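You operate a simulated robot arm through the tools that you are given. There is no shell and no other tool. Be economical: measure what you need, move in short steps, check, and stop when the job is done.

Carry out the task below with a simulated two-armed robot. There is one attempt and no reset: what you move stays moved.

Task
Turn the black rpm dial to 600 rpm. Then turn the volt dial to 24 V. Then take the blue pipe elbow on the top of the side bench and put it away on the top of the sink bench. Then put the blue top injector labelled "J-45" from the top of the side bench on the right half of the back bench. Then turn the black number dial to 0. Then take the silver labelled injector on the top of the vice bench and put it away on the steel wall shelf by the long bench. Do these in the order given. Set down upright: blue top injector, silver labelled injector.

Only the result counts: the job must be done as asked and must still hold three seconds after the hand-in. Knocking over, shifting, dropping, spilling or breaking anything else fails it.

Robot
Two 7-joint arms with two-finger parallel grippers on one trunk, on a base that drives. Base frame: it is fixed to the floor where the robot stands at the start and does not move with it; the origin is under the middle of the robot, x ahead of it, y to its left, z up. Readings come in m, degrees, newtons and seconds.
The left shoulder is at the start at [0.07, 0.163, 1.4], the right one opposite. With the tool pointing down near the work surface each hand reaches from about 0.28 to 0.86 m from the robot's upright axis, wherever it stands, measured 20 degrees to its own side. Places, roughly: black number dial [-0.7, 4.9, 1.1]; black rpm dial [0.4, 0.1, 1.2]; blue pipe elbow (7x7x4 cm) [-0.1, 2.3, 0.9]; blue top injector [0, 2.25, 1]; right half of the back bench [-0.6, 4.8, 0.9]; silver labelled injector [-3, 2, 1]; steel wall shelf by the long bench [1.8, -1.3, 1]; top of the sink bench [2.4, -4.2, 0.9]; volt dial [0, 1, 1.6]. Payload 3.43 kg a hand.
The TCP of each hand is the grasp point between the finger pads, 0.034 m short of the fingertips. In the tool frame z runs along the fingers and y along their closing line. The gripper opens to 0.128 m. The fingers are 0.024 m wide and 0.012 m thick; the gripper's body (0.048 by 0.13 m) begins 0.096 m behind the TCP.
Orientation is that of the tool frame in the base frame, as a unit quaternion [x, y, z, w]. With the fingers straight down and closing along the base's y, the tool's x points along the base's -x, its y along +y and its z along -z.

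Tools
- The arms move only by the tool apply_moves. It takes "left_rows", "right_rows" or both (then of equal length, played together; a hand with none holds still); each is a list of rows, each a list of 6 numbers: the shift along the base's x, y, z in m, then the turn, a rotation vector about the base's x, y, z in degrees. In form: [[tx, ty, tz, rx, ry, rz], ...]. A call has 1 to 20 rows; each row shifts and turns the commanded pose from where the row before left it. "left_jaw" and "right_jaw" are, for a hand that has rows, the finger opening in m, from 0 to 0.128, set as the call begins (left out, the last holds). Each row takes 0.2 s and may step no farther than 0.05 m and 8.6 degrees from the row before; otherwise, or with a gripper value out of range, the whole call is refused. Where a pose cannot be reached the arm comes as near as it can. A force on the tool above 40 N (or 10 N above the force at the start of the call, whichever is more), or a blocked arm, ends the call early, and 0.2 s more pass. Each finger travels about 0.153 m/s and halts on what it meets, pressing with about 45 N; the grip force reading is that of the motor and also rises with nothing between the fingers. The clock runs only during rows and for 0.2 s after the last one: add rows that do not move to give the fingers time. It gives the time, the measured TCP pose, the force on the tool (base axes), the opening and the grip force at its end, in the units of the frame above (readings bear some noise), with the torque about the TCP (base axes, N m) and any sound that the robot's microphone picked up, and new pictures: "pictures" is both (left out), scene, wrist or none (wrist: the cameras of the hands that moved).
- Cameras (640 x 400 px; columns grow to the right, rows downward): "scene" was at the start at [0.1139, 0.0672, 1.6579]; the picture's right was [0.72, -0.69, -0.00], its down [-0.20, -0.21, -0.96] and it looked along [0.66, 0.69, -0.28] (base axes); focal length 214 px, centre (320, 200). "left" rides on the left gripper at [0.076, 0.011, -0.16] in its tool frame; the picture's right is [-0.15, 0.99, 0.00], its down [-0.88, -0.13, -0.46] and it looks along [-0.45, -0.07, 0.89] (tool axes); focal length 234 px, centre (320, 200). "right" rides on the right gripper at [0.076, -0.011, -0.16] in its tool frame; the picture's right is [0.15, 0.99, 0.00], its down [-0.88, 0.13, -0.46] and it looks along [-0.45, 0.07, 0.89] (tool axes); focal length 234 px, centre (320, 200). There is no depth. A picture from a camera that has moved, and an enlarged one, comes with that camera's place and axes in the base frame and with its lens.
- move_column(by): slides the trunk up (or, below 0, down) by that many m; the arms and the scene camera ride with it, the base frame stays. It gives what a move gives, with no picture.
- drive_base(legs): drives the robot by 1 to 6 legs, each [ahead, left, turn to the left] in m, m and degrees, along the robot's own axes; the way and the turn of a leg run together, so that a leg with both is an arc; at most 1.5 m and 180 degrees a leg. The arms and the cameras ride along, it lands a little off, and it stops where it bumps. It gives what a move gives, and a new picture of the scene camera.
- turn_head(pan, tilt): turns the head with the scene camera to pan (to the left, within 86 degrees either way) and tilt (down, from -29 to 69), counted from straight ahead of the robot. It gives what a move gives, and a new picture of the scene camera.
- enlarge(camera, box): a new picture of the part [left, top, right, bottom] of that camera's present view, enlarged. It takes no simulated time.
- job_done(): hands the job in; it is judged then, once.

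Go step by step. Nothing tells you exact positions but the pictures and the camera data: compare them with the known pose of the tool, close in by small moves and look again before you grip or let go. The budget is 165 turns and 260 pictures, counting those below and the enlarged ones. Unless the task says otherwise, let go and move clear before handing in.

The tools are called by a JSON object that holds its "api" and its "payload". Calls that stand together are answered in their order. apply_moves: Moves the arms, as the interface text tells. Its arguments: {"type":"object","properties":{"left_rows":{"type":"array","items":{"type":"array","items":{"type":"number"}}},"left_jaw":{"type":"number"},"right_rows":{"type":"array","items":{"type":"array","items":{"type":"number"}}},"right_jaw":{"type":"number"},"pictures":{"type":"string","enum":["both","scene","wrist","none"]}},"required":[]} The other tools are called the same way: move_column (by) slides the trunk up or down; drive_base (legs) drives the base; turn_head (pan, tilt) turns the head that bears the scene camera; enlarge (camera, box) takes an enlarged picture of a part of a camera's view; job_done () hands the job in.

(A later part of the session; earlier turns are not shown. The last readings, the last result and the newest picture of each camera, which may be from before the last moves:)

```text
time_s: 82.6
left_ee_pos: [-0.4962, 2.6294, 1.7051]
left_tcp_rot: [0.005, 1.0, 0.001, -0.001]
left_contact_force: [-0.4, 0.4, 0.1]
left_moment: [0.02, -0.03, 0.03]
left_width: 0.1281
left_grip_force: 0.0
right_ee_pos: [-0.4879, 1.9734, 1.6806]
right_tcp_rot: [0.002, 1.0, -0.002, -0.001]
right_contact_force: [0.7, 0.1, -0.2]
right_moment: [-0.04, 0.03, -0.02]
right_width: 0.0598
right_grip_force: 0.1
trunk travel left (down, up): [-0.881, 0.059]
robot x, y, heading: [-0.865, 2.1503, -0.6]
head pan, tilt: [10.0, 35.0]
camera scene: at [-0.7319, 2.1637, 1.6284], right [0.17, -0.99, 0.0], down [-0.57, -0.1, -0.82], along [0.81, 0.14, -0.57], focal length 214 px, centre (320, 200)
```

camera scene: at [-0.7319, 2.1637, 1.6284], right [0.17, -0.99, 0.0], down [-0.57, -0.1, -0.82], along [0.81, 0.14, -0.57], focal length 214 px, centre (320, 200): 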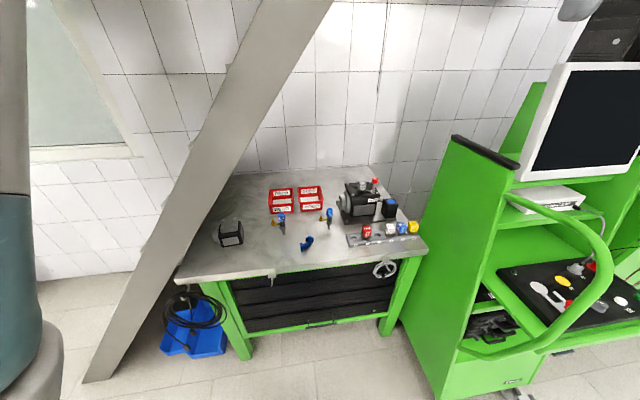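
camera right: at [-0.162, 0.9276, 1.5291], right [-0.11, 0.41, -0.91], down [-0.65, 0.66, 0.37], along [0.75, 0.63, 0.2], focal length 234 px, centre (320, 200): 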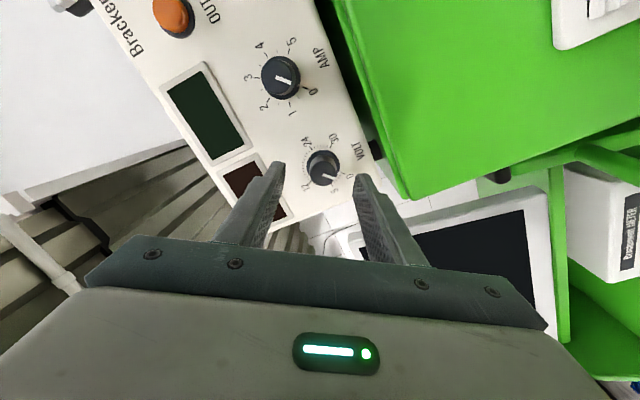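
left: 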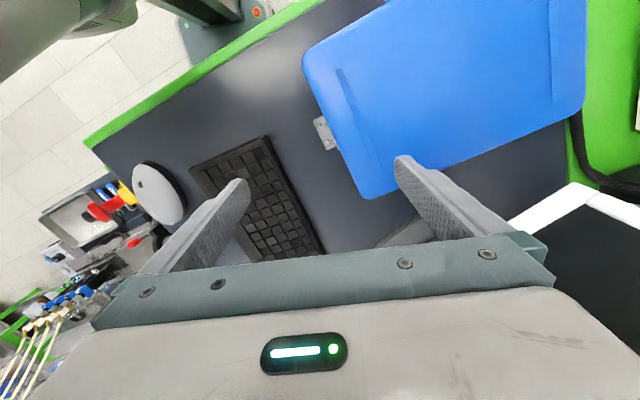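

The side bench is ahead: the blue elbow and two blue-topped injectors. Zooming to read labels.

{"api": "enlarge", "payload": {"camera": "scene", "box": [255, 195, 355, 260]}}

{"api": "enlarge", "payload": {"camera": "scene", "box": [265, 205, 305, 240]}}

{"api": "enlarge", "payload": {"camera": "scene", "box": [310, 200, 350, 235]}}

```text
6.15 times, centred on (305, 228) of scene
camera zoom: at [-0.7319, 2.1637, 1.6284], right [0.17, -0.99, 0.0], down [-0.57, -0.1, -0.82], along [0.81, 0.14, -0.57], focal length 1320 px, centre (412, 31)
```

zoom: 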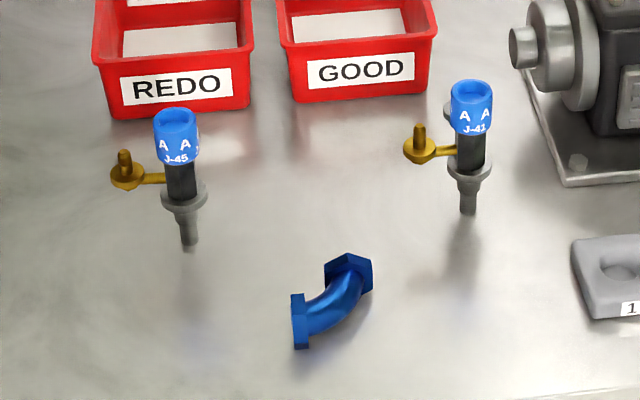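

```text
11.43 times, centred on (285, 222) of scene
camera zoom: at [-0.7319, 2.1637, 1.6284], right [0.17, -0.99, 0.0], down [-0.57, -0.1, -0.82], along [0.81, 0.14, -0.57], focal length 2451 px, centre (720, -57)
```

zoom: 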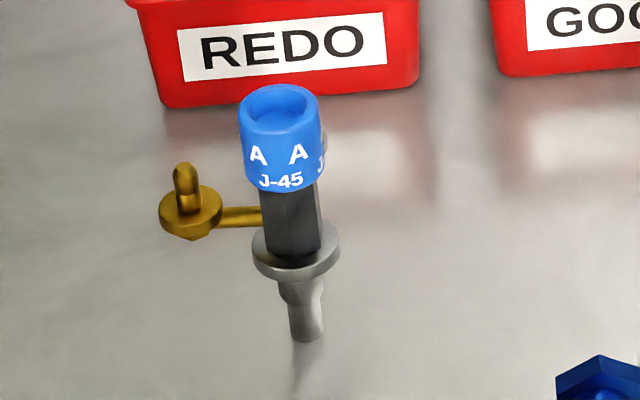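

```text
11.43 times, centred on (330, 218) of scene
camera zoom: at [-0.7319, 2.1637, 1.6284], right [0.17, -0.99, 0.0], down [-0.57, -0.1, -0.82], along [0.81, 0.14, -0.57], focal length 2451 px, centre (206, 0)
```

zoom: 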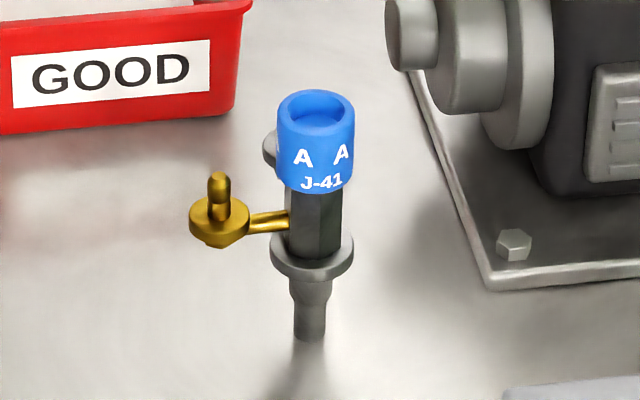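

J-45 is the left injector. First the elbow at about [-0.05, 2.34, 0.89]: I'll tuck the left hand inward, drive forward, then hover over it.

{"api": "apply_moves", "payload": {"left_rows": [[0, -0.045, 0, 0, 0, 0], [0, -0.045, 0, 0, 0, 0], [0, -0.045, 0, 0, 0, 0], [0, -0.045, 0, 0, 0, 0], [0, -0.045, 0, 0, 0, 0], [0, -0.045, 0, 0, 0, 0]], "pictures": "none"}}

{"api": "drive_base", "payload": {"legs": [[0.25, 0, 0]]}}

{"api": "apply_moves", "payload": {"left_rows": [[0.03, 0, -0.035, 0, 0, 0], [0.03, 0, -0.035, 0, 0, 0], [0.03, 0, -0.035, 0, 0, 0], [0.03, 0, -0.035, 0, 0, 0], [0.03, 0, -0.035, 0, 0, 0], [0.03, 0, -0.035, 0, 0, 0], [0, 0, -0.045, 0, 0, 0], [0, 0, -0.045, 0, 0, 0], [0, 0, -0.045, 0, 0, 0], [0, 0, -0.045, 0, 0, 0]]}}

```text
time_s: 84.0
left_ee_pos: [-0.442, 2.4155, 1.7201]
left_tcp_rot: [-0.006, 1.0, -0.024, -0.005]
left_contact_force: [0.7, -0.4, -0.2]
left_moment: [-0.01, 0.02, -0.03]
left_width: 0.1279
left_grip_force: 0.1
left hand out of reach, approached as far as the arm can: row 4, 5, 6
right_ee_pos: [-0.4857, 1.9755, 1.6793]
right_tcp_rot: [0.001, 1.0, -0.002, -0.002]
right_contact_force: [-0.2, -0.3, 0.4]
right_moment: [-0.01, 0.0, 0.01]
right_width: 0.0601
right_grip_force: 0.0
trunk travel left (down, up): [-0.881, 0.059]
robot x, y, heading: [-0.8677, 2.1495, -0.2]
head pan, tilt: [10.0, 35.0]
```

```text
time_s: 85.8
left_ee_pos: [-0.2069, 2.4095, 1.7265]
left_tcp_rot: [0.0, 1.0, -0.023, 0.002]
left_contact_force: [0.1, -0.5, -0.2]
left_moment: [0.01, -0.08, 0.02]
left_width: 0.1279
left_grip_force: 0.1
right_ee_pos: [-0.2468, 1.9699, 1.6819]
right_tcp_rot: [0.003, 1.0, -0.003, 0.001]
right_contact_force: [-1.3, 0.6, 0.3]
right_moment: [0.0, -0.03, 0.0]
right_width: 0.06
right_grip_force: 0.0
trunk travel left (down, up): [-0.881, 0.059]
robot x, y, heading: [-0.6209, 2.1469, -0.8]
head pan, tilt: [10.0, 35.0]
camera scene: at [-0.4899, 2.1616, 1.6289], right [0.17, -0.99, 0.0], down [-0.56, -0.09, -0.82], along [0.81, 0.14, -0.57], focal length 214 px, centre (320, 200)
```

scene: 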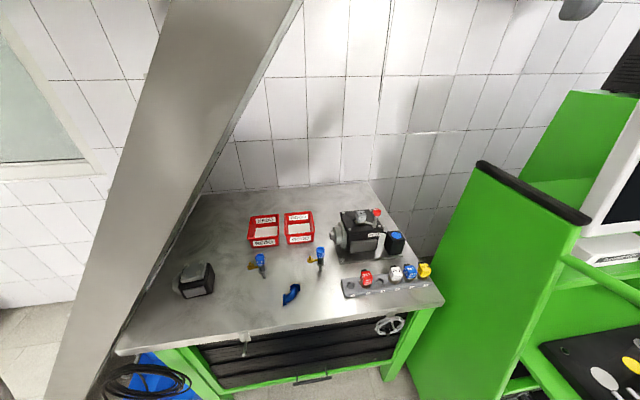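

```text
time_s: 86.7
left_ee_pos: [-0.1574, 2.4304, 1.6478]
left_tcp_rot: [-0.008, 0.998, -0.064, 0.019]
left_contact_force: [-77.6, -5.1, 2.8]
left_moment: [-0.88, -6.7, -4.29]
left_width: 0.128
left_grip_force: 0.1
right_ee_pos: [-0.2666, 1.9669, 1.6842]
right_tcp_rot: [0.001, 1.0, 0.0, 0.006]
right_contact_force: [0.3, -0.2, -0.7]
right_moment: [0.05, 0.11, 0.0]
right_width: 0.0599
right_grip_force: 0.1
trunk travel left (down, up): [-0.881, 0.059]
robot x, y, heading: [-0.6234, 2.1424, -0.2]
head pan, tilt: [10.0, 35.0]
stopped in row 4 (left hand): the force on the tool passed its limit at 110 N (the readings are from after the stop); the commanded pose is now the measured one
camera scene: at [-0.5101, 2.1565, 1.6295], right [0.17, -0.99, 0.0], down [-0.55, -0.09, -0.83], along [0.82, 0.14, -0.56], focal length 214 px, centre (320, 200)
camera left: at [-0.2382, 2.4613, 1.8019], right [0.13, 0.98, -0.12], down [0.86, -0.06, 0.5], along [0.48, -0.17, -0.86], focal length 234 px, centre (320, 200)
```

scene: 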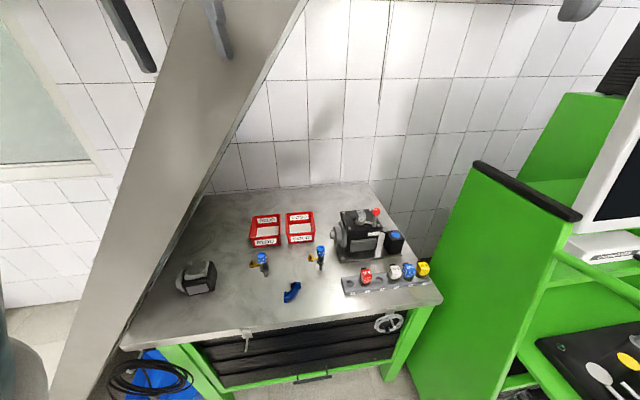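
left: 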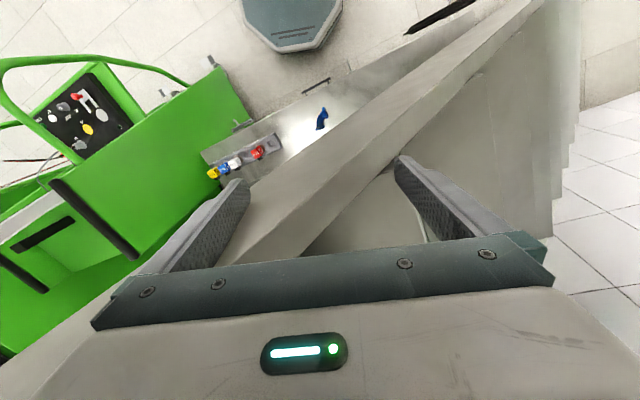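

The left hand touched the slanted beam. I'll pull it back, then turn the base left so the right arm takes the elbow.

{"api": "apply_moves", "payload": {"left_rows": [[-0.04, 0.01, 0.01, 0, 0, 0], [-0.04, 0.01, 0.01, 0, 0, 0], [-0.03, 0.02, 0.02, 0, 0, 0], [0, 0.03, 0.01, 0, 0, 0]], "pictures": "none"}}

{"api": "drive_base", "payload": {"legs": [[0, 0, 30]]}}

{"api": "turn_head", "payload": {"pan": -20, "tilt": 45}}

```text
time_s: 87.7
left_ee_pos: [-0.2368, 2.5092, 1.6868]
left_tcp_rot: [-0.008, 0.997, -0.074, 0.016]
left_contact_force: [1.0, -0.1, 1.3]
left_moment: [0.02, 0.07, 0.02]
left_width: 0.128
left_grip_force: 0.0
right_ee_pos: [-0.2363, 1.9689, 1.6791]
right_tcp_rot: [0.002, 1.0, 0.0, -0.002]
right_contact_force: [0.4, -0.2, -0.4]
right_moment: [0.07, 0.08, -0.03]
right_width: 0.0601
right_grip_force: 0.1
trunk travel left (down, up): [-0.881, 0.059]
robot x, y, heading: [-0.6188, 2.1467, -0.7]
head pan, tilt: [10.0, 35.0]
```

```text
time_s: 89.5
left_ee_pos: [-0.4772, 2.6546, 1.686]
left_tcp_rot: [-0.272, 0.959, -0.068, 0.033]
left_contact_force: [-0.7, 0.3, -0.9]
left_moment: [0.02, -0.02, -0.04]
left_width: 0.1278
left_grip_force: 0.1
right_ee_pos: [-0.2058, 2.1852, 1.6812]
right_tcp_rot: [-0.259, 0.966, -0.001, 0.0]
right_contact_force: [0.0, -0.3, 0.4]
right_moment: [0.0, 0.01, 0.02]
right_width: 0.0599
right_grip_force: 0.0
trunk travel left (down, up): [-0.881, 0.059]
robot x, y, heading: [-0.6203, 2.1463, 29.9]
head pan, tilt: [10.0, 35.0]
camera scene: at [-0.5117, 2.2279, 1.6284], right [0.64, -0.77, 0.0], down [-0.44, -0.37, -0.82], along [0.63, 0.52, -0.57], focal length 214 px, centre (320, 200)
```

scene: 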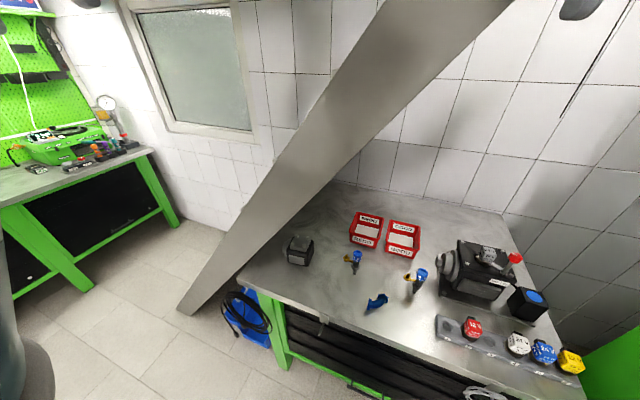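

```text
time_s: 90.5
left_ee_pos: [-0.4783, 2.6567, 1.6852]
left_tcp_rot: [-0.272, 0.959, -0.07, 0.033]
left_contact_force: [-0.1, 0.2, 0.1]
left_moment: [0.01, 0.0, -0.02]
left_width: 0.128
left_grip_force: 0.1
right_ee_pos: [-0.2053, 2.187, 1.6814]
right_tcp_rot: [-0.259, 0.966, -0.002, 0.001]
right_contact_force: [0.3, -0.1, -0.2]
right_moment: [-0.01, 0.02, -0.01]
right_width: 0.0602
right_grip_force: 0.1
trunk travel left (down, up): [-0.881, 0.059]
robot x, y, heading: [-0.6217, 2.1445, 29.9]
head pan, tilt: [-20.0, 45.0]
camera scene: at [-0.4991, 2.1867, 1.6135], right [0.17, -0.99, 0.0], down [-0.7, -0.12, -0.71], along [0.7, 0.12, -0.71], focal length 214 px, centre (320, 200)
```

scene: 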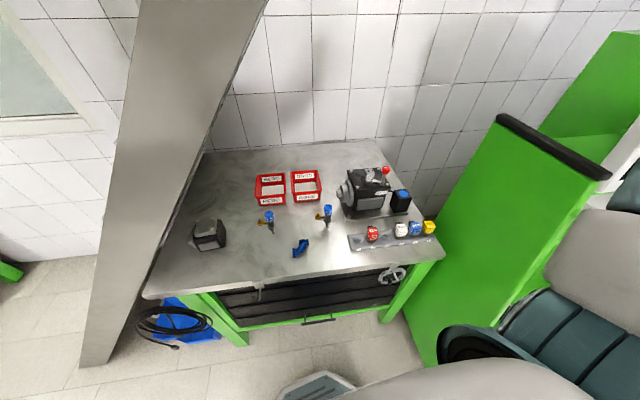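

Elbow estimated at [-0.075, 2.332, 0.915]. Lowering the right hand toward it.

{"api": "apply_moves", "payload": {"right_rows": [[0, 0, -0.045, 0, 0, 0], [0, 0, -0.045, 0, 0, 0], [0, 0, -0.045, 0, 0, 0], [0, 0, -0.045, 0, 0, 0], [0, 0, -0.045, 0, 0, 0], [0, 0, -0.045, 0, 0, 0], [0, 0, -0.045, 0, 0, 0], [0, 0, -0.045, 0, 0, 0], [0, 0, -0.045, 0, 0, 0], [0.026, 0.03, -0.02, 0, 0, 0], [0.026, 0.03, -0.02, 0, 0, 0], [0.026, 0.03, -0.02, 0, 0, 0], [0.026, 0.03, -0.02, 0, 0, 0], [0.026, 0.025, -0.02, 0, 0, 0]], "right_jaw": 0.1}}

```text
time_s: 93.5
left_ee_pos: [-0.4773, 2.6578, 1.6847]
left_tcp_rot: [-0.272, 0.959, -0.07, 0.033]
left_contact_force: [0.8, 0.0, -0.2]
left_moment: [-0.02, 0.04, -0.02]
left_width: 0.128
left_grip_force: 0.1
right_ee_pos: [-0.0746, 2.3304, 1.1759]
right_tcp_rot: [-0.259, 0.966, -0.002, 0.001]
right_contact_force: [-0.4, 0.1, -0.2]
right_moment: [-0.01, 0.02, 0.0]
right_width: 0.1002
right_grip_force: 0.0
trunk travel left (down, up): [-0.881, 0.059]
robot x, y, heading: [-0.6197, 2.1483, 29.8]
head pan, tilt: [-20.0, 45.0]
camera scene: at [-0.498, 2.1874, 1.6134], right [0.17, -0.99, 0.0], down [-0.7, -0.12, -0.71], along [0.7, 0.12, -0.71], focal length 214 px, centre (320, 200)
camera right: at [-0.1344, 2.2845, 1.3354], right [-0.62, 0.78, 0.0], down [0.7, 0.56, 0.45], along [0.36, 0.28, -0.89], focal length 234 px, centre (320, 200)
```

scene: 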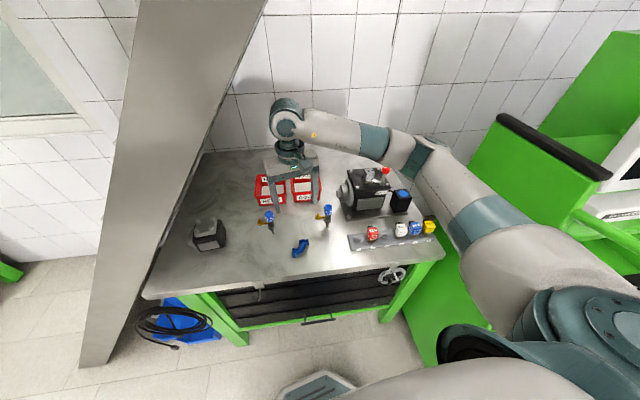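
right: 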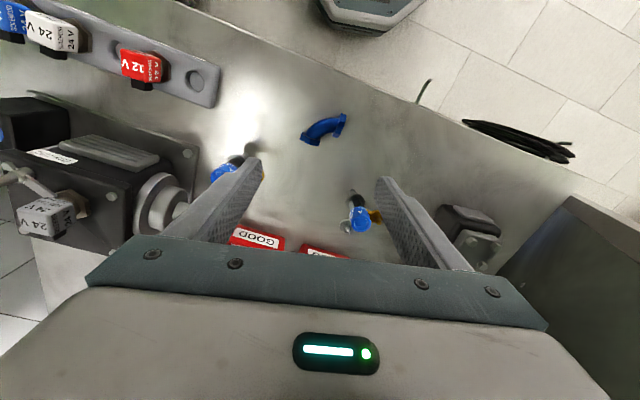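

{"api": "enlarge", "payload": {"camera": "right", "box": [265, 90, 385, 165]}}

```text
5.33 times, centred on (325, 128) of right
camera zoom: at [-0.1344, 2.2845, 1.3354], right [-0.62, 0.78, 0.0], down [0.7, 0.56, 0.45], along [0.36, 0.28, -0.89], focal length 1249 px, centre (293, 587)
```

zoom: 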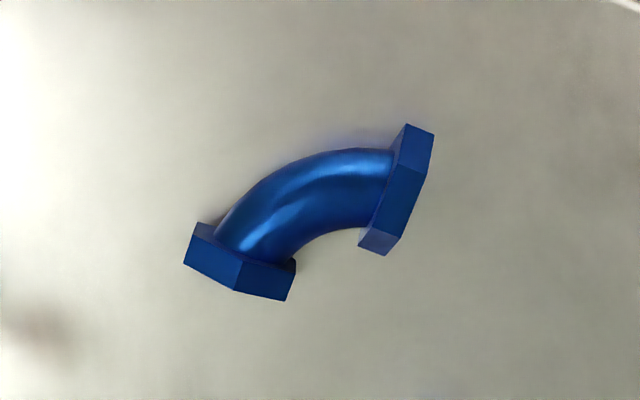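

Pre-rotating the hand by −60° so the fingers close from the outer arc to the inner side of the elbow, and descending.

{"api": "apply_moves", "payload": {"right_rows": [[0, 0, -0.01, 0, 0, -7.5], [0, 0, -0.01, 0, 0, -7.5], [0, 0, -0.01, 0, 0, -7.5], [0, 0, -0.01, 0, 0, -7.5], [0, 0, -0.02, 0, 0, -7.5], [0, 0, -0.02, 0, 0, -7.5], [0, 0, -0.02, 0, 0, -7.5], [-0.002, 0.0036, -0.02, 0, 0, -7.5], [0, 0, 0, 0, 0, 0]], "right_jaw": 0.07, "pictures": "wrist"}}

{"api": "enlarge", "payload": {"camera": "right", "box": [240, 100, 400, 200]}}

```text
time_s: 95.5
left_ee_pos: [-0.478, 2.6554, 1.6854]
left_tcp_rot: [-0.272, 0.959, -0.07, 0.033]
left_contact_force: [-0.6, 0.8, 0.1]
left_moment: [-0.01, 0.0, 0.02]
left_width: 0.1283
left_grip_force: 0.0
right_ee_pos: [-0.078, 2.3342, 1.055]
right_tcp_rot: [0.259, 0.966, -0.002, 0.0]
right_contact_force: [0.7, -0.9, -0.3]
right_moment: [0.0, 0.01, -0.01]
right_width: 0.0699
right_grip_force: 0.1
trunk travel left (down, up): [-0.881, 0.059]
robot x, y, heading: [-0.6197, 2.1453, 29.6]
head pan, tilt: [-20.0, 45.0]
camera right: at [-0.1479, 2.3633, 1.2147], right [0.37, 0.93, 0.0], down [0.83, -0.33, 0.46], along [0.42, -0.17, -0.89], focal length 234 px, centre (320, 200)
```

right: 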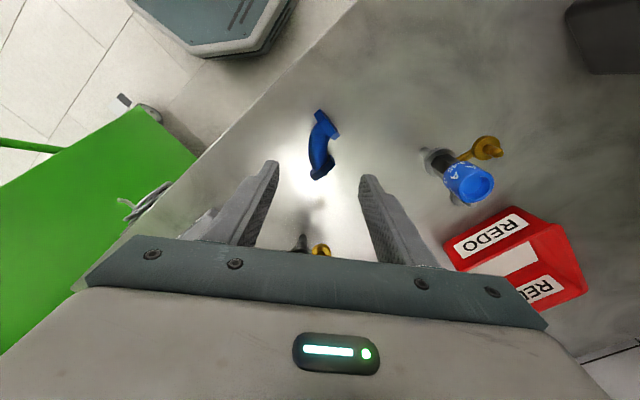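

```text
4.00 times, centred on (320, 150) of right
camera zoom: at [-0.1479, 2.3633, 1.2147], right [0.37, 0.93, 0.0], down [0.83, -0.33, 0.46], along [0.42, -0.17, -0.89], focal length 937 px, centre (320, 400)
```

zoom: 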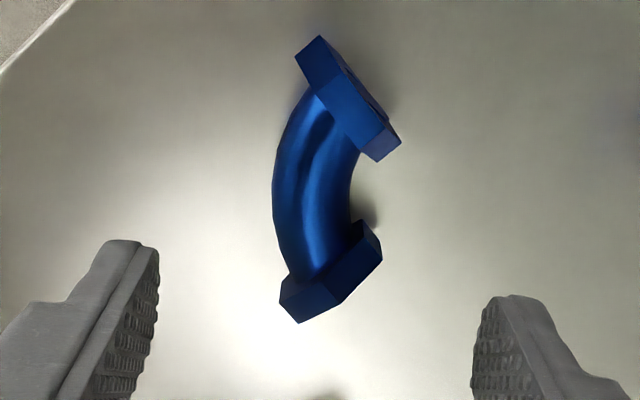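

Well aligned. Descending to just above the table around the elbow.

{"api": "apply_moves", "payload": {"right_rows": [[0, 0, -0.035, 0, 0, 0], [0, 0, -0.035, 0, 0, 0], [0, 0, -0.035, 0, 0, 0], [0, 0, -0.01, 0, 0, 0], [0, 0, 0, 0, 0, 0]], "pictures": "wrist"}}

{"api": "enlarge", "payload": {"camera": "scene", "box": [260, 200, 360, 270]}}

```text
time_s: 96.7
left_ee_pos: [-0.4777, 2.6564, 1.6851]
left_tcp_rot: [-0.272, 0.959, -0.069, 0.034]
left_contact_force: [-0.1, -0.2, -0.2]
left_moment: [0.05, -0.01, -0.01]
left_width: 0.128
left_grip_force: 0.1
right_ee_pos: [-0.079, 2.3352, 0.9405]
right_tcp_rot: [0.259, 0.966, -0.002, 0.0]
right_contact_force: [-0.9, 0.5, 1.0]
right_moment: [-0.01, -0.01, -0.01]
right_width: 0.0697
right_grip_force: 0.3
trunk travel left (down, up): [-0.881, 0.059]
robot x, y, heading: [-0.6228, 2.148, 29.7]
head pan, tilt: [-20.0, 45.0]
camera right: at [-0.1495, 2.3634, 1.1004], right [0.37, 0.93, 0.0], down [0.83, -0.33, 0.46], along [0.42, -0.17, -0.89], focal length 234 px, centre (320, 200)
```

right: 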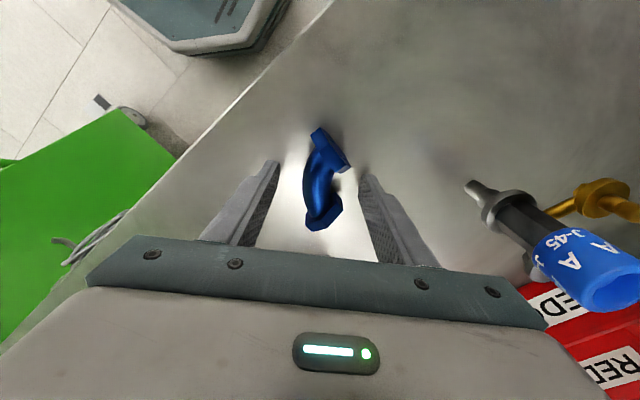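

```text
5.71 times, centred on (310, 235) of scene
camera zoom: at [-0.499, 2.1862, 1.6135], right [0.17, -0.99, 0.0], down [-0.7, -0.12, -0.71], along [0.7, 0.12, -0.71], focal length 1226 px, centre (377, 0)
```

zoom: 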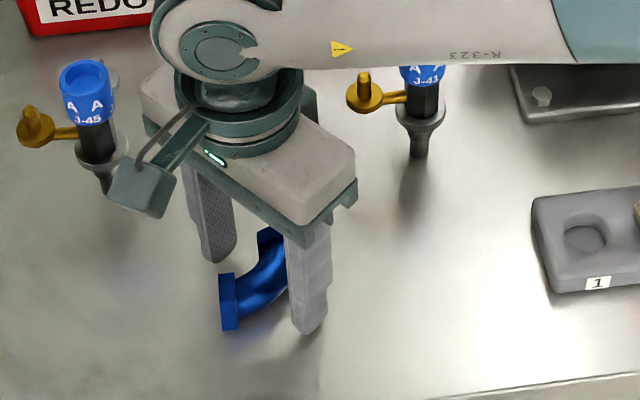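

The elbow centre is nearer z≈0.90, so I'll lower another 2 cm, then close.

{"api": "apply_moves", "payload": {"right_rows": [[0.001, 0, -0.01, 0, 0, 0], [0.001, 0, -0.01, 0, 0, 0], [0, 0, 0, 0, 0, 0]], "pictures": "none"}}

{"api": "enlarge", "payload": {"camera": "scene", "box": [260, 200, 360, 270]}}

```text
time_s: 97.2
left_ee_pos: [-0.4815, 2.6565, 1.6869]
left_tcp_rot: [-0.274, 0.959, -0.069, 0.035]
left_contact_force: [-0.2, -0.2, 0.0]
left_moment: [-0.02, 0.02, 0.02]
left_width: 0.1279
left_grip_force: 0.1
right_ee_pos: [-0.0768, 2.3383, 0.934]
right_tcp_rot: [0.258, 0.966, 0.003, 0.001]
right_contact_force: [-4.5, -2.4, 17.9]
right_moment: [-0.8, 0.45, -0.3]
right_width: 0.0722
right_grip_force: 1.9
trunk travel left (down, up): [-0.881, 0.059]
robot x, y, heading: [-0.6244, 2.1482, 29.7]
head pan, tilt: [-20.0, 45.0]
stopped in row 2 (right hand): the force on the tool passed its limit at 50 N (the readings are from after the stop); the commanded pose is now the measured one
```

```text
5.71 times, centred on (310, 235) of scene
camera zoom: at [-0.5018, 2.1852, 1.6138], right [0.17, -0.99, 0.0], down [-0.7, -0.12, -0.71], along [0.7, 0.12, -0.71], focal length 1226 px, centre (377, 0)
```

zoom: 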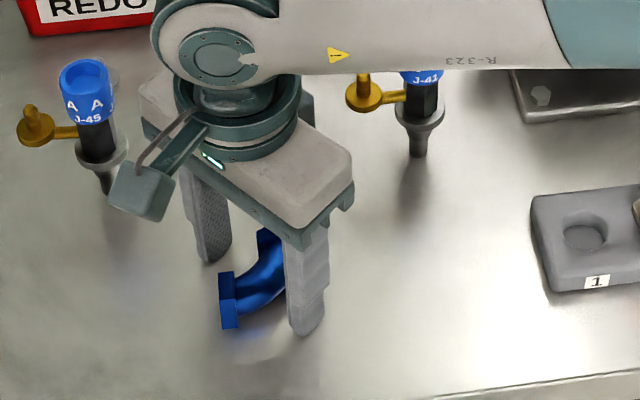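

Table is at z=0.90. Raising 4 mm and closing on the elbow.

{"api": "apply_moves", "payload": {"right_rows": [[0, 0, 0.004, 0, 0, 0], [0, 0, 0, 0, 0, 0]], "pictures": "none"}}

{"api": "apply_moves", "payload": {"right_rows": [[0, 0, 0, 0, 0, 0], [0, 0, 0, 0, 0, 0], [0, 0, 0, 0, 0, 0]], "right_jaw": 0.01, "pictures": "wrist"}}

```text
time_s: 97.8
left_ee_pos: [-0.4765, 2.656, 1.685]
left_tcp_rot: [-0.272, 0.959, -0.07, 0.034]
left_contact_force: [0.5, -1.0, -0.1]
left_moment: [0.0, 0.01, -0.01]
left_width: 0.128
left_grip_force: 0.1
right_ee_pos: [-0.0746, 2.338, 0.9349]
right_tcp_rot: [0.259, 0.966, 0.003, 0.001]
right_contact_force: [1.0, 0.0, 0.1]
right_moment: [0.0, 0.05, -0.03]
right_width: 0.07
right_grip_force: 0.0
trunk travel left (down, up): [-0.881, 0.059]
robot x, y, heading: [-0.6248, 2.1479, 29.7]
head pan, tilt: [-20.0, 45.0]
```

```text
time_s: 98.6
left_ee_pos: [-0.4783, 2.6564, 1.6843]
left_tcp_rot: [-0.272, 0.959, -0.07, 0.034]
left_contact_force: [-0.5, 0.0, 0.2]
left_moment: [0.02, 0.02, 0.02]
left_width: 0.1281
left_grip_force: 0.1
right_ee_pos: [-0.0762, 2.3377, 0.9371]
right_tcp_rot: [0.259, 0.966, 0.002, 0.0]
right_contact_force: [-0.8, -0.5, 0.6]
right_moment: [-0.04, -0.04, -0.06]
right_width: 0.0307
right_grip_force: 45.2
trunk travel left (down, up): [-0.881, 0.059]
robot x, y, heading: [-0.6216, 2.1484, 29.8]
head pan, tilt: [-20.0, 45.0]
camera right: at [-0.1464, 2.3657, 1.0952], right [0.37, 0.93, 0.01], down [0.83, -0.33, 0.46], along [0.43, -0.16, -0.89], focal length 234 px, centre (320, 200)
```

right: 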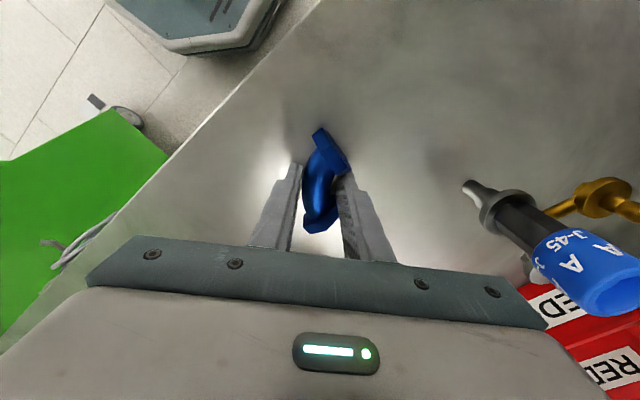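

Elbow held. Lifting and bringing it close to the body.

{"api": "apply_moves", "payload": {"right_rows": [[0, 0, 0.03, 0, 0, 0], [0, 0, 0.04, 0, 0, 0], [0, 0, 0.045, 0, 0, 0], [0, 0, 0.045, 0, 0, 0], [-0.03, -0.025, 0.03, 0, 0, 0], [-0.03, -0.025, 0.03, 0, 0, 0], [-0.03, -0.025, 0.03, 0, 0, 0], [-0.03, -0.025, 0.02, 0, 0, 0], [-0.03, -0.02, 0, 0, 0, 0], [-0.03, -0.02, 0, 0, 0, 0]], "pictures": "wrist"}}

{"api": "drive_base", "payload": {"legs": [[-0.45, 0, 0], [0, 0, -90]]}}

{"api": "turn_head", "payload": {"pan": -20, "tilt": 12}}

```text
time_s: 100.8
left_ee_pos: [-0.4779, 2.657, 1.6857]
left_tcp_rot: [-0.273, 0.959, -0.069, 0.033]
left_contact_force: [-0.3, -0.5, -0.2]
left_moment: [0.0, 0.0, 0.0]
left_width: 0.1281
left_grip_force: 0.1
right_ee_pos: [-0.243, 2.2102, 1.2091]
right_tcp_rot: [0.259, 0.966, 0.002, 0.001]
right_contact_force: [-0.7, 0.2, -1.0]
right_moment: [-0.01, 0.01, -0.02]
right_width: 0.0098
right_grip_force: 0.1
right hand out of reach, approached as far as the arm can: row 10
trunk travel left (down, up): [-0.881, 0.059]
robot x, y, heading: [-0.6234, 2.1482, 29.5]
head pan, tilt: [-20.0, 45.0]
camera right: at [-0.3132, 2.2399, 1.3679], right [0.37, 0.93, 0.0], down [0.83, -0.33, 0.46], along [0.42, -0.17, -0.89], focal length 234 px, centre (320, 200)
```

right: 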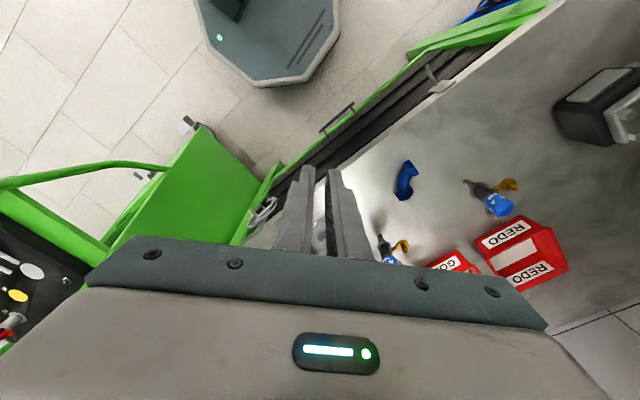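

```text
time_s: 107.4
left_ee_pos: [-0.5039, 1.7855, 1.6863]
left_tcp_rot: [0.48, 0.874, -0.073, -0.025]
left_contact_force: [-0.6, 0.0, -0.4]
left_moment: [0.0, 0.01, 0.0]
left_width: 0.128
left_grip_force: 0.1
right_ee_pos: [-0.9457, 1.5441, 1.2079]
right_tcp_rot: [0.863, 0.505, 0.001, 0.0]
right_contact_force: [0.0, 0.7, 0.1]
right_moment: [0.0, 0.01, 0.03]
right_width: 0.0097
right_grip_force: 0.1
trunk travel left (down, up): [-0.881, 0.059]
robot x, y, heading: [-1.019, 1.925, -59.6]
head pan, tilt: [-20.0, 45.0]
camera scene: at [-0.9741, 1.8, 1.6135], right [-0.98, -0.18, 0.0], down [-0.13, 0.7, -0.71], along [0.13, -0.7, -0.71], focal length 214 px, centre (320, 200)
```

scene: 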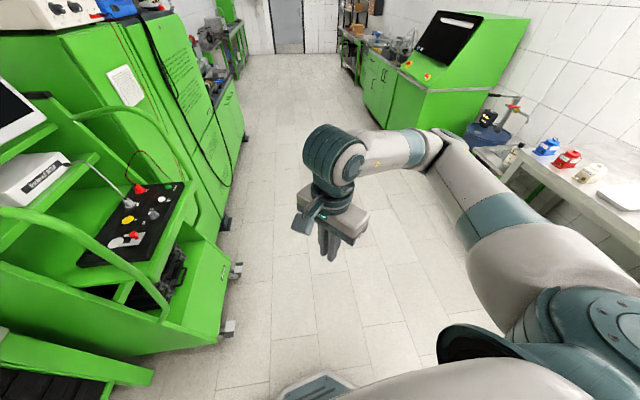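

```text
time_s: 108.3
left_ee_pos: [-0.5044, 1.7854, 1.6847]
left_tcp_rot: [0.48, 0.874, -0.074, -0.026]
left_contact_force: [1.0, 0.2, 0.1]
left_moment: [-0.04, 0.02, -0.01]
left_width: 0.128
left_grip_force: 0.1
right_ee_pos: [-0.9461, 1.5444, 1.2085]
right_tcp_rot: [0.863, 0.506, 0.001, 0.001]
right_contact_force: [0.3, -0.6, 0.5]
right_moment: [-0.02, -0.03, -0.03]
right_width: 0.0102
right_grip_force: 0.2
trunk travel left (down, up): [-0.881, 0.059]
robot x, y, heading: [-1.0143, 1.9234, -59.4]
head pan, tilt: [-20.0, 12.0]
camera scene: at [-0.9723, 1.7881, 1.6651], right [-0.98, -0.18, 0.0], down [-0.04, 0.21, -0.98], along [0.18, -0.96, -0.21], focal length 214 px, centre (320, 200)
```

scene: 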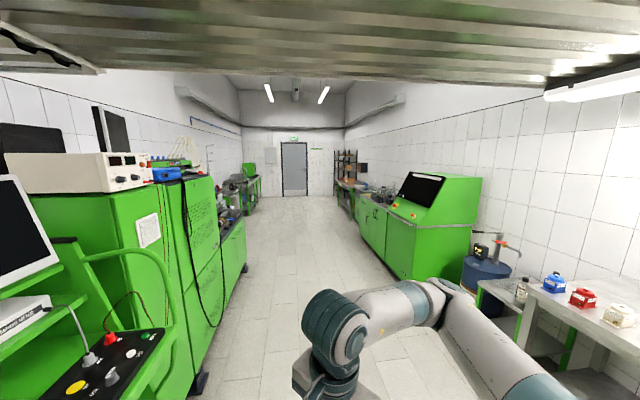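

The elbow slipped out and is still lying on the bench. I'll go back and regrip it differently.

{"api": "drive_base", "payload": {"legs": [[0, 0, 90], [0.45, 0, 0]]}}

{"api": "apply_moves", "payload": {"right_rows": [[0, 0, 0, 0, 0, 0], [0, 0, 0, 0, 0, 0], [0, 0, 0, 0, 0, 0]], "right_jaw": 0.08, "pictures": "wrist"}}

{"api": "enlarge", "payload": {"camera": "right", "box": [350, 140, 470, 215]}}

```text
time_s: 114.9
left_ee_pos: [-0.4812, 2.6564, 1.6865]
left_tcp_rot: [-0.275, 0.958, -0.069, 0.035]
left_contact_force: [-0.2, 0.2, 0.4]
left_moment: [-0.02, -0.01, 0.02]
left_width: 0.1281
left_grip_force: 0.1
right_ee_pos: [-0.2415, 2.2123, 1.2091]
right_tcp_rot: [0.256, 0.967, 0.003, 0.001]
right_contact_force: [0.7, -0.4, 0.4]
right_moment: [0.02, 0.0, 0.01]
right_width: 0.0102
right_grip_force: 0.0
trunk travel left (down, up): [-0.881, 0.059]
robot x, y, heading: [-0.6217, 2.1501, 30.1]
head pan, tilt: [-20.0, 12.0]
camera scene: at [-0.4888, 2.1881, 1.6654], right [0.17, -0.98, 0.0], down [-0.2, -0.04, -0.98], along [0.96, 0.17, -0.21], focal length 214 px, centre (320, 200)
```

scene: 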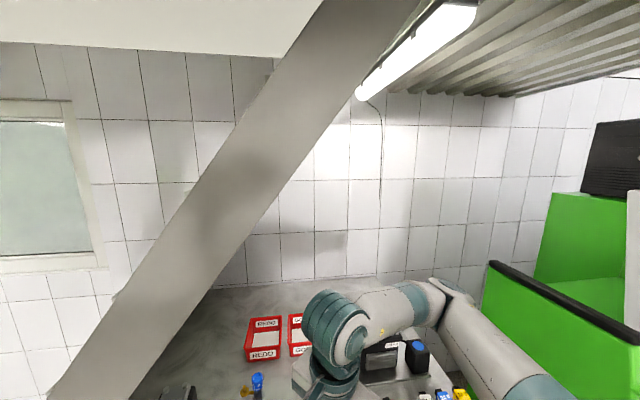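

```text
time_s: 115.7
left_ee_pos: [-0.4784, 2.6568, 1.6851]
left_tcp_rot: [-0.275, 0.958, -0.071, 0.033]
left_contact_force: [0.2, 0.7, 0.4]
left_moment: [-0.02, 0.03, 0.0]
left_width: 0.1285
left_grip_force: 0.1
right_ee_pos: [-0.2413, 2.2141, 1.2083]
right_tcp_rot: [0.257, 0.967, 0.002, -0.001]
right_contact_force: [0.5, -0.3, -0.4]
right_moment: [-0.02, 0.01, -0.04]
right_width: 0.0799
right_grip_force: 0.1
trunk travel left (down, up): [-0.881, 0.059]
robot x, y, heading: [-0.6243, 2.1509, 30.0]
head pan, tilt: [-20.0, 12.0]
camera right: at [-0.312, 2.2417, 1.3676], right [0.36, 0.93, 0.0], down [0.83, -0.33, 0.46], along [0.42, -0.16, -0.89], focal length 234 px, centre (320, 200)
```

right: 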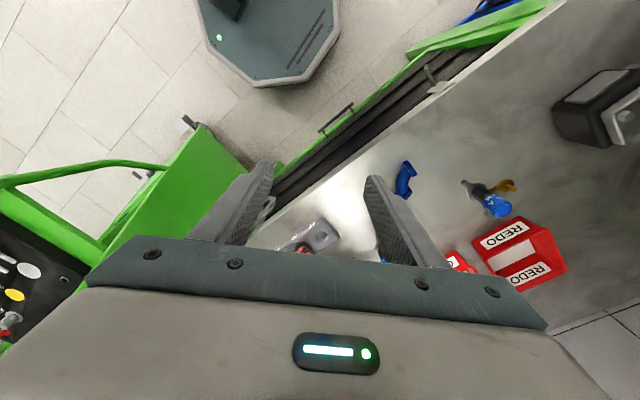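

```text
5.33 times, centred on (410, 178) of right
camera zoom: at [-0.312, 2.2417, 1.3676], right [0.36, 0.93, 0.0], down [0.83, -0.33, 0.46], along [0.42, -0.16, -0.89], focal length 1249 px, centre (-160, 320)
```

zoom: 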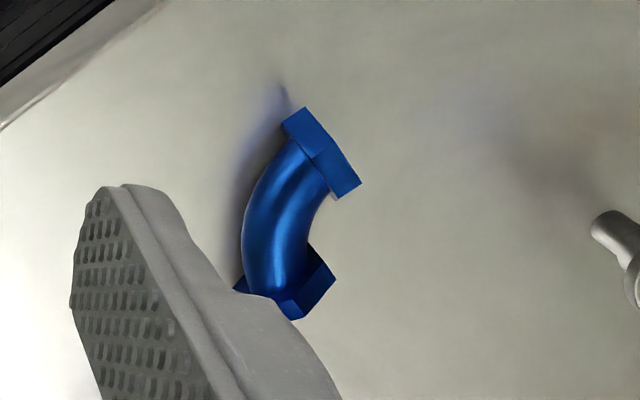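

I'll grip one hex end across its width instead: hover above that nut at about [-0.10, 2.356] with a −36° yaw.

{"api": "apply_moves", "payload": {"right_rows": [[0.0235, 0.0237, -0.0263, 0, 0, -7.2], [0.0235, 0.0237, -0.0263, 0, 0, -7.2], [0.0235, 0.0237, -0.0263, 0, 0, -7.2], [0.0235, 0.0237, -0.0263, 0, 0, -7.2], [0.0235, 0.0237, -0.0263, 0, 0, -7.2], [0.0235, 0.0237, -0.0263, 0, 0, 0], [0, 0, 0, 0, 0, 0]], "pictures": "none"}}

{"api": "turn_head", "payload": {"pan": -20, "tilt": 45}}

{"api": "enlarge", "payload": {"camera": "right", "box": [240, 100, 400, 200]}}

```text
time_s: 117.3
left_ee_pos: [-0.4802, 2.6574, 1.6863]
left_tcp_rot: [-0.275, 0.958, -0.07, 0.035]
left_contact_force: [0.0, -0.8, 0.5]
left_moment: [0.02, -0.04, 0.02]
left_width: 0.1281
left_grip_force: 0.0
right_ee_pos: [-0.1006, 2.358, 1.0508]
right_tcp_rot: [0.543, 0.84, 0.001, 0.001]
right_contact_force: [-0.1, -0.5, 0.1]
right_moment: [0.02, 0.01, 0.03]
right_width: 0.0802
right_grip_force: 0.2
trunk travel left (down, up): [-0.881, 0.059]
robot x, y, heading: [-0.6229, 2.1515, 30.0]
head pan, tilt: [-20.0, 12.0]
```

```text
time_s: 118.2
left_ee_pos: [-0.4782, 2.6578, 1.6858]
left_tcp_rot: [-0.275, 0.958, -0.071, 0.034]
left_contact_force: [0.2, 0.2, -0.2]
left_moment: [-0.03, -0.04, 0.02]
left_width: 0.1279
left_grip_force: 0.0
right_ee_pos: [-0.101, 2.3575, 1.0498]
right_tcp_rot: [0.543, 0.84, 0.001, 0.001]
right_contact_force: [0.1, -0.4, 0.3]
right_moment: [0.0, -0.02, 0.02]
right_width: 0.0802
right_grip_force: 0.0
trunk travel left (down, up): [-0.881, 0.059]
robot x, y, heading: [-0.6196, 2.1513, 30.2]
head pan, tilt: [-20.0, 45.0]
camera scene: at [-0.4984, 2.1875, 1.6135], right [0.17, -0.98, 0.0], down [-0.7, -0.12, -0.71], along [0.7, 0.12, -0.71], focal length 214 px, centre (320, 200)
```

scene: 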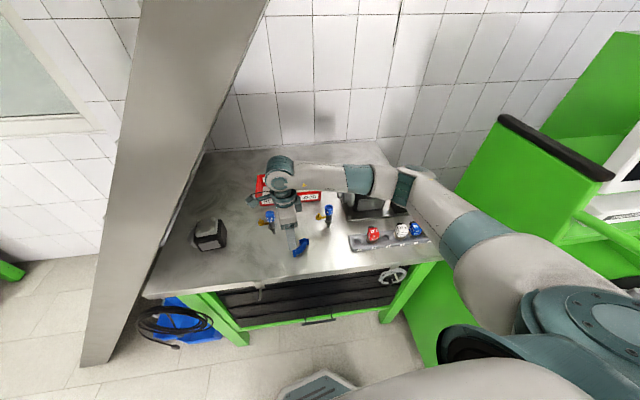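

```text
4.00 times, centred on (320, 150) of right
camera zoom: at [-0.142, 2.4227, 1.2093], right [0.84, 0.54, 0.0], down [0.48, -0.75, 0.46], along [0.25, -0.38, -0.89], focal length 937 px, centre (320, 400)
```

zoom: 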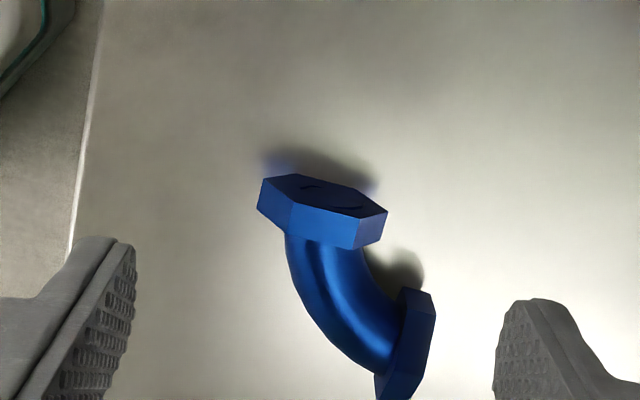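

{"api": "apply_moves", "payload": {"right_rows": [[0.005, -0.002, -0.03, 0, 0, -6], [0, 0, -0.04, 0, 0, 0], [0, 0, -0.035, 0, 0, 0], [0, 0, -0.0085, 0, 0, 0], [0, 0, 0, 0, 0, 0]], "right_jaw": 0.07, "pictures": "none"}}

{"api": "enlarge", "payload": {"camera": "right", "box": [240, 120, 400, 220]}}

```text
time_s: 119.5
left_ee_pos: [-0.4789, 2.6573, 1.6849]
left_tcp_rot: [-0.275, 0.958, -0.07, 0.034]
left_contact_force: [-0.3, -0.7, -0.1]
left_moment: [0.0, -0.02, 0.0]
left_width: 0.128
left_grip_force: 0.1
right_ee_pos: [-0.0938, 2.3531, 0.9368]
right_tcp_rot: [0.586, 0.81, 0.002, 0.001]
right_contact_force: [0.1, 0.1, -0.1]
right_moment: [0.01, 0.0, 0.0]
right_width: 0.07
right_grip_force: 0.1
trunk travel left (down, up): [-0.881, 0.059]
robot x, y, heading: [-0.6243, 2.1506, 29.8]
head pan, tilt: [-20.0, 45.0]
```

```text
4.00 times, centred on (320, 170) of right
camera zoom: at [-0.1284, 2.4221, 1.0958], right [0.89, 0.45, 0.0], down [0.4, -0.8, 0.46], along [0.21, -0.41, -0.89], focal length 937 px, centre (320, 320)
```

zoom: 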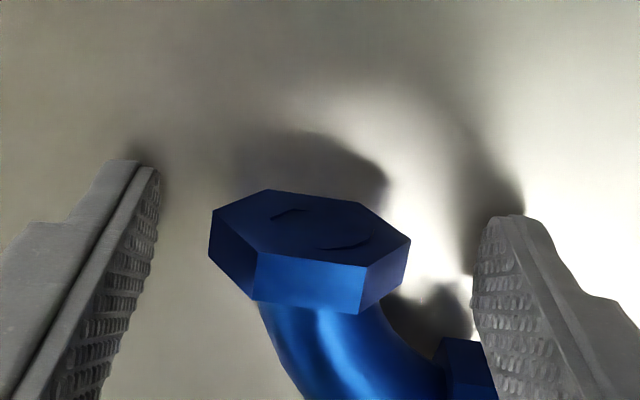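

The nut is centred between the pads. Closing and lifting slightly to test.

{"api": "apply_moves", "payload": {"right_rows": [[0, 0, 0, 0, 0, 0], [0, 0, 0, 0, 0, 0], [0, 0, 0, 0, 0, 0]], "right_jaw": 0.02, "pictures": "none"}}

{"api": "apply_moves", "payload": {"right_rows": [[0, 0, 0.01, 0, 0, 0], [0, 0, 0.01, 0, 0, 0], [0, 0, 0.015, 0, 0, 0], [0, 0, 0.015, 0, 0, 0], [0, 0, 0, 0, 0, 0]], "pictures": "wrist"}}

```text
time_s: 120.2
left_ee_pos: [-0.4794, 2.6567, 1.6845]
left_tcp_rot: [-0.275, 0.958, -0.07, 0.034]
left_contact_force: [0.2, -0.4, 0.1]
left_moment: [-0.02, 0.02, 0.01]
left_width: 0.1281
left_grip_force: 0.1
right_ee_pos: [-0.095, 2.3537, 0.9367]
right_tcp_rot: [0.586, 0.81, 0.001, 0.002]
right_contact_force: [0.1, 0.6, 0.7]
right_moment: [0.02, 0.06, 0.02]
right_width: 0.0358
right_grip_force: 45.0
trunk travel left (down, up): [-0.881, 0.059]
robot x, y, heading: [-0.6263, 2.1507, 29.6]
head pan, tilt: [-20.0, 45.0]
```

```text
time_s: 121.5
left_ee_pos: [-0.4797, 2.6579, 1.6844]
left_tcp_rot: [-0.275, 0.958, -0.07, 0.033]
left_contact_force: [-0.6, -0.1, 0.3]
left_moment: [0.0, -0.03, -0.02]
left_width: 0.128
left_grip_force: 0.0
right_ee_pos: [-0.0957, 2.3523, 0.9873]
right_tcp_rot: [0.585, 0.811, 0.002, 0.001]
right_contact_force: [-0.6, -0.5, -2.2]
right_moment: [0.04, 0.04, -0.01]
right_width: 0.0359
right_grip_force: 44.8
trunk travel left (down, up): [-0.881, 0.059]
robot x, y, heading: [-0.6222, 2.1461, 30.2]
head pan, tilt: [-20.0, 45.0]
camera right: at [-0.1298, 2.4218, 1.1462], right [0.89, 0.45, 0.0], down [0.4, -0.8, 0.46], along [0.21, -0.41, -0.89], focal length 234 px, centre (320, 200)
```

right: 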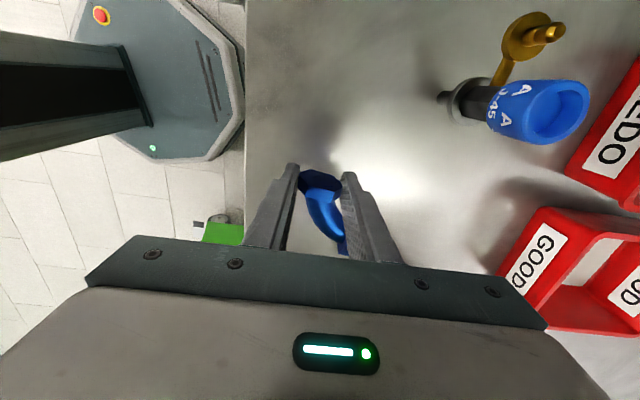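

Elbow held (36 mm, 2 N weight). Lifting and retracting.

{"api": "apply_moves", "payload": {"right_rows": [[0, 0, 0.04, 0, 0, 0], [0, 0, 0.045, 0, 0, 0], [0, 0, 0.045, 0, 0, 0], [-0.025, -0.025, 0.03, 0, 0, 0], [-0.025, -0.025, 0.03, 0, 0, 0], [-0.025, -0.025, 0.03, 0, 0, 0], [-0.025, -0.025, 0.02, 0, 0, 0], [-0.025, -0.02, 0, 0, 0, 0], [-0.025, -0.02, 0, 0, 0, 0]], "pictures": "wrist"}}

{"api": "drive_base", "payload": {"legs": [[-0.45, 0, 0], [0, 0, -120], [1.0, 0, 0]]}}

{"api": "turn_head", "payload": {"pan": 0, "tilt": 20}}

```text
time_s: 123.5
left_ee_pos: [-0.4817, 2.6582, 1.6852]
left_tcp_rot: [-0.275, 0.958, -0.07, 0.034]
left_contact_force: [-0.5, 0.1, 0.2]
left_moment: [-0.02, 0.01, 0.03]
left_width: 0.1279
left_grip_force: 0.0
right_ee_pos: [-0.2474, 2.213, 1.2287]
right_tcp_rot: [0.587, 0.81, 0.001, 0.001]
right_contact_force: [0.3, 0.5, -1.7]
right_moment: [0.05, 0.05, -0.01]
right_width: 0.0358
right_grip_force: 45.5
trunk travel left (down, up): [-0.881, 0.059]
robot x, y, heading: [-0.6219, 2.1481, 30.0]
head pan, tilt: [-20.0, 45.0]
camera right: at [-0.2814, 2.2816, 1.3878], right [0.89, 0.45, 0.0], down [0.4, -0.8, 0.46], along [0.21, -0.41, -0.89], focal length 234 px, centre (320, 200)
```

right: 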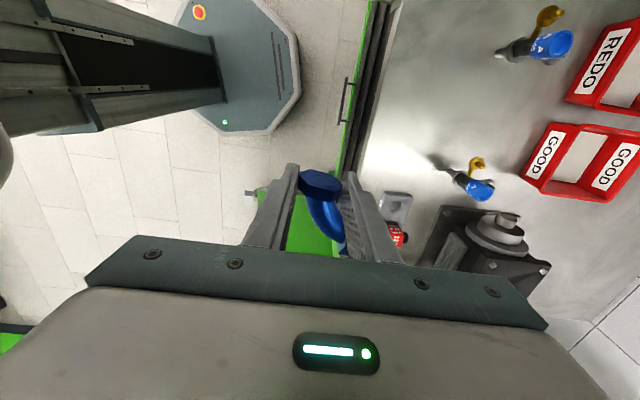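

```text
time_s: 135.9
left_ee_pos: [-0.6457, 0.5394, 1.6862]
left_tcp_rot: [0.696, 0.714, -0.065, -0.044]
left_contact_force: [-0.4, 0.0, 0.5]
left_moment: [-0.02, 0.03, 0.01]
left_width: 0.1279
left_grip_force: 0.0
right_ee_pos: [-1.147, 0.5635, 1.2285]
right_tcp_rot: [0.994, -0.107, -0.001, 0.001]
right_contact_force: [0.0, -0.2, -1.8]
right_moment: [-0.02, 0.0, -0.02]
right_width: 0.0357
right_grip_force: 45.0
trunk travel left (down, up): [-0.881, 0.059]
robot x, y, heading: [-1.0139, 0.9185, -90.6]
head pan, tilt: [-20.0, 45.0]
camera scene: at [-1.0416, 0.7927, 1.6136], right [-0.94, 0.35, 0.0], down [0.25, 0.66, -0.71], along [-0.25, -0.66, -0.71], focal length 214 px, centre (320, 200)
```

scene: 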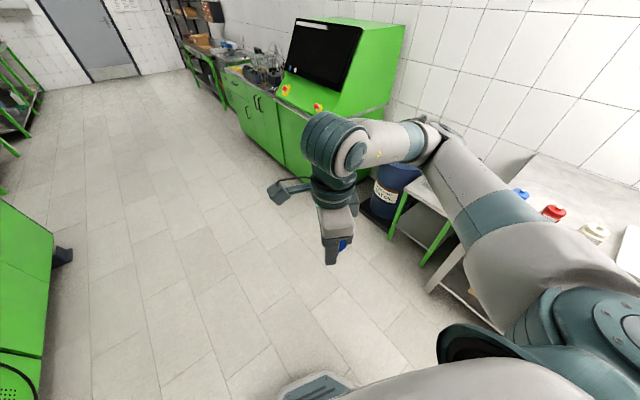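

```text
time_s: 136.8
left_ee_pos: [-0.6456, 0.5366, 1.6853]
left_tcp_rot: [0.695, 0.714, -0.064, -0.044]
left_contact_force: [0.5, -0.3, -0.6]
left_moment: [0.0, 0.03, 0.01]
left_width: 0.1278
left_grip_force: 0.1
right_ee_pos: [-1.1471, 0.5636, 1.2286]
right_tcp_rot: [0.994, -0.107, 0.0, 0.002]
right_contact_force: [0.1, -0.4, -0.8]
right_moment: [0.03, -0.04, 0.0]
right_width: 0.0359
right_grip_force: 44.2
trunk travel left (down, up): [-0.881, 0.059]
robot x, y, heading: [-1.0159, 0.921, -90.7]
head pan, tilt: [0.0, 20.0]
camera scene: at [-1.0141, 0.7742, 1.652], right [-1.0, 0.01, 0.0], down [0.0, 0.34, -0.94], along [-0.01, -0.94, -0.34], focal length 214 px, centre (320, 200)
```

scene: 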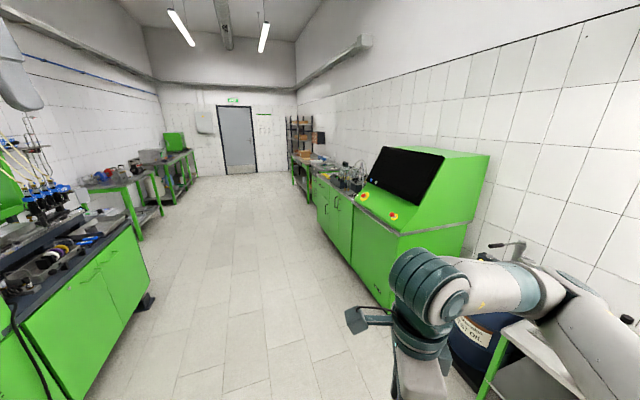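

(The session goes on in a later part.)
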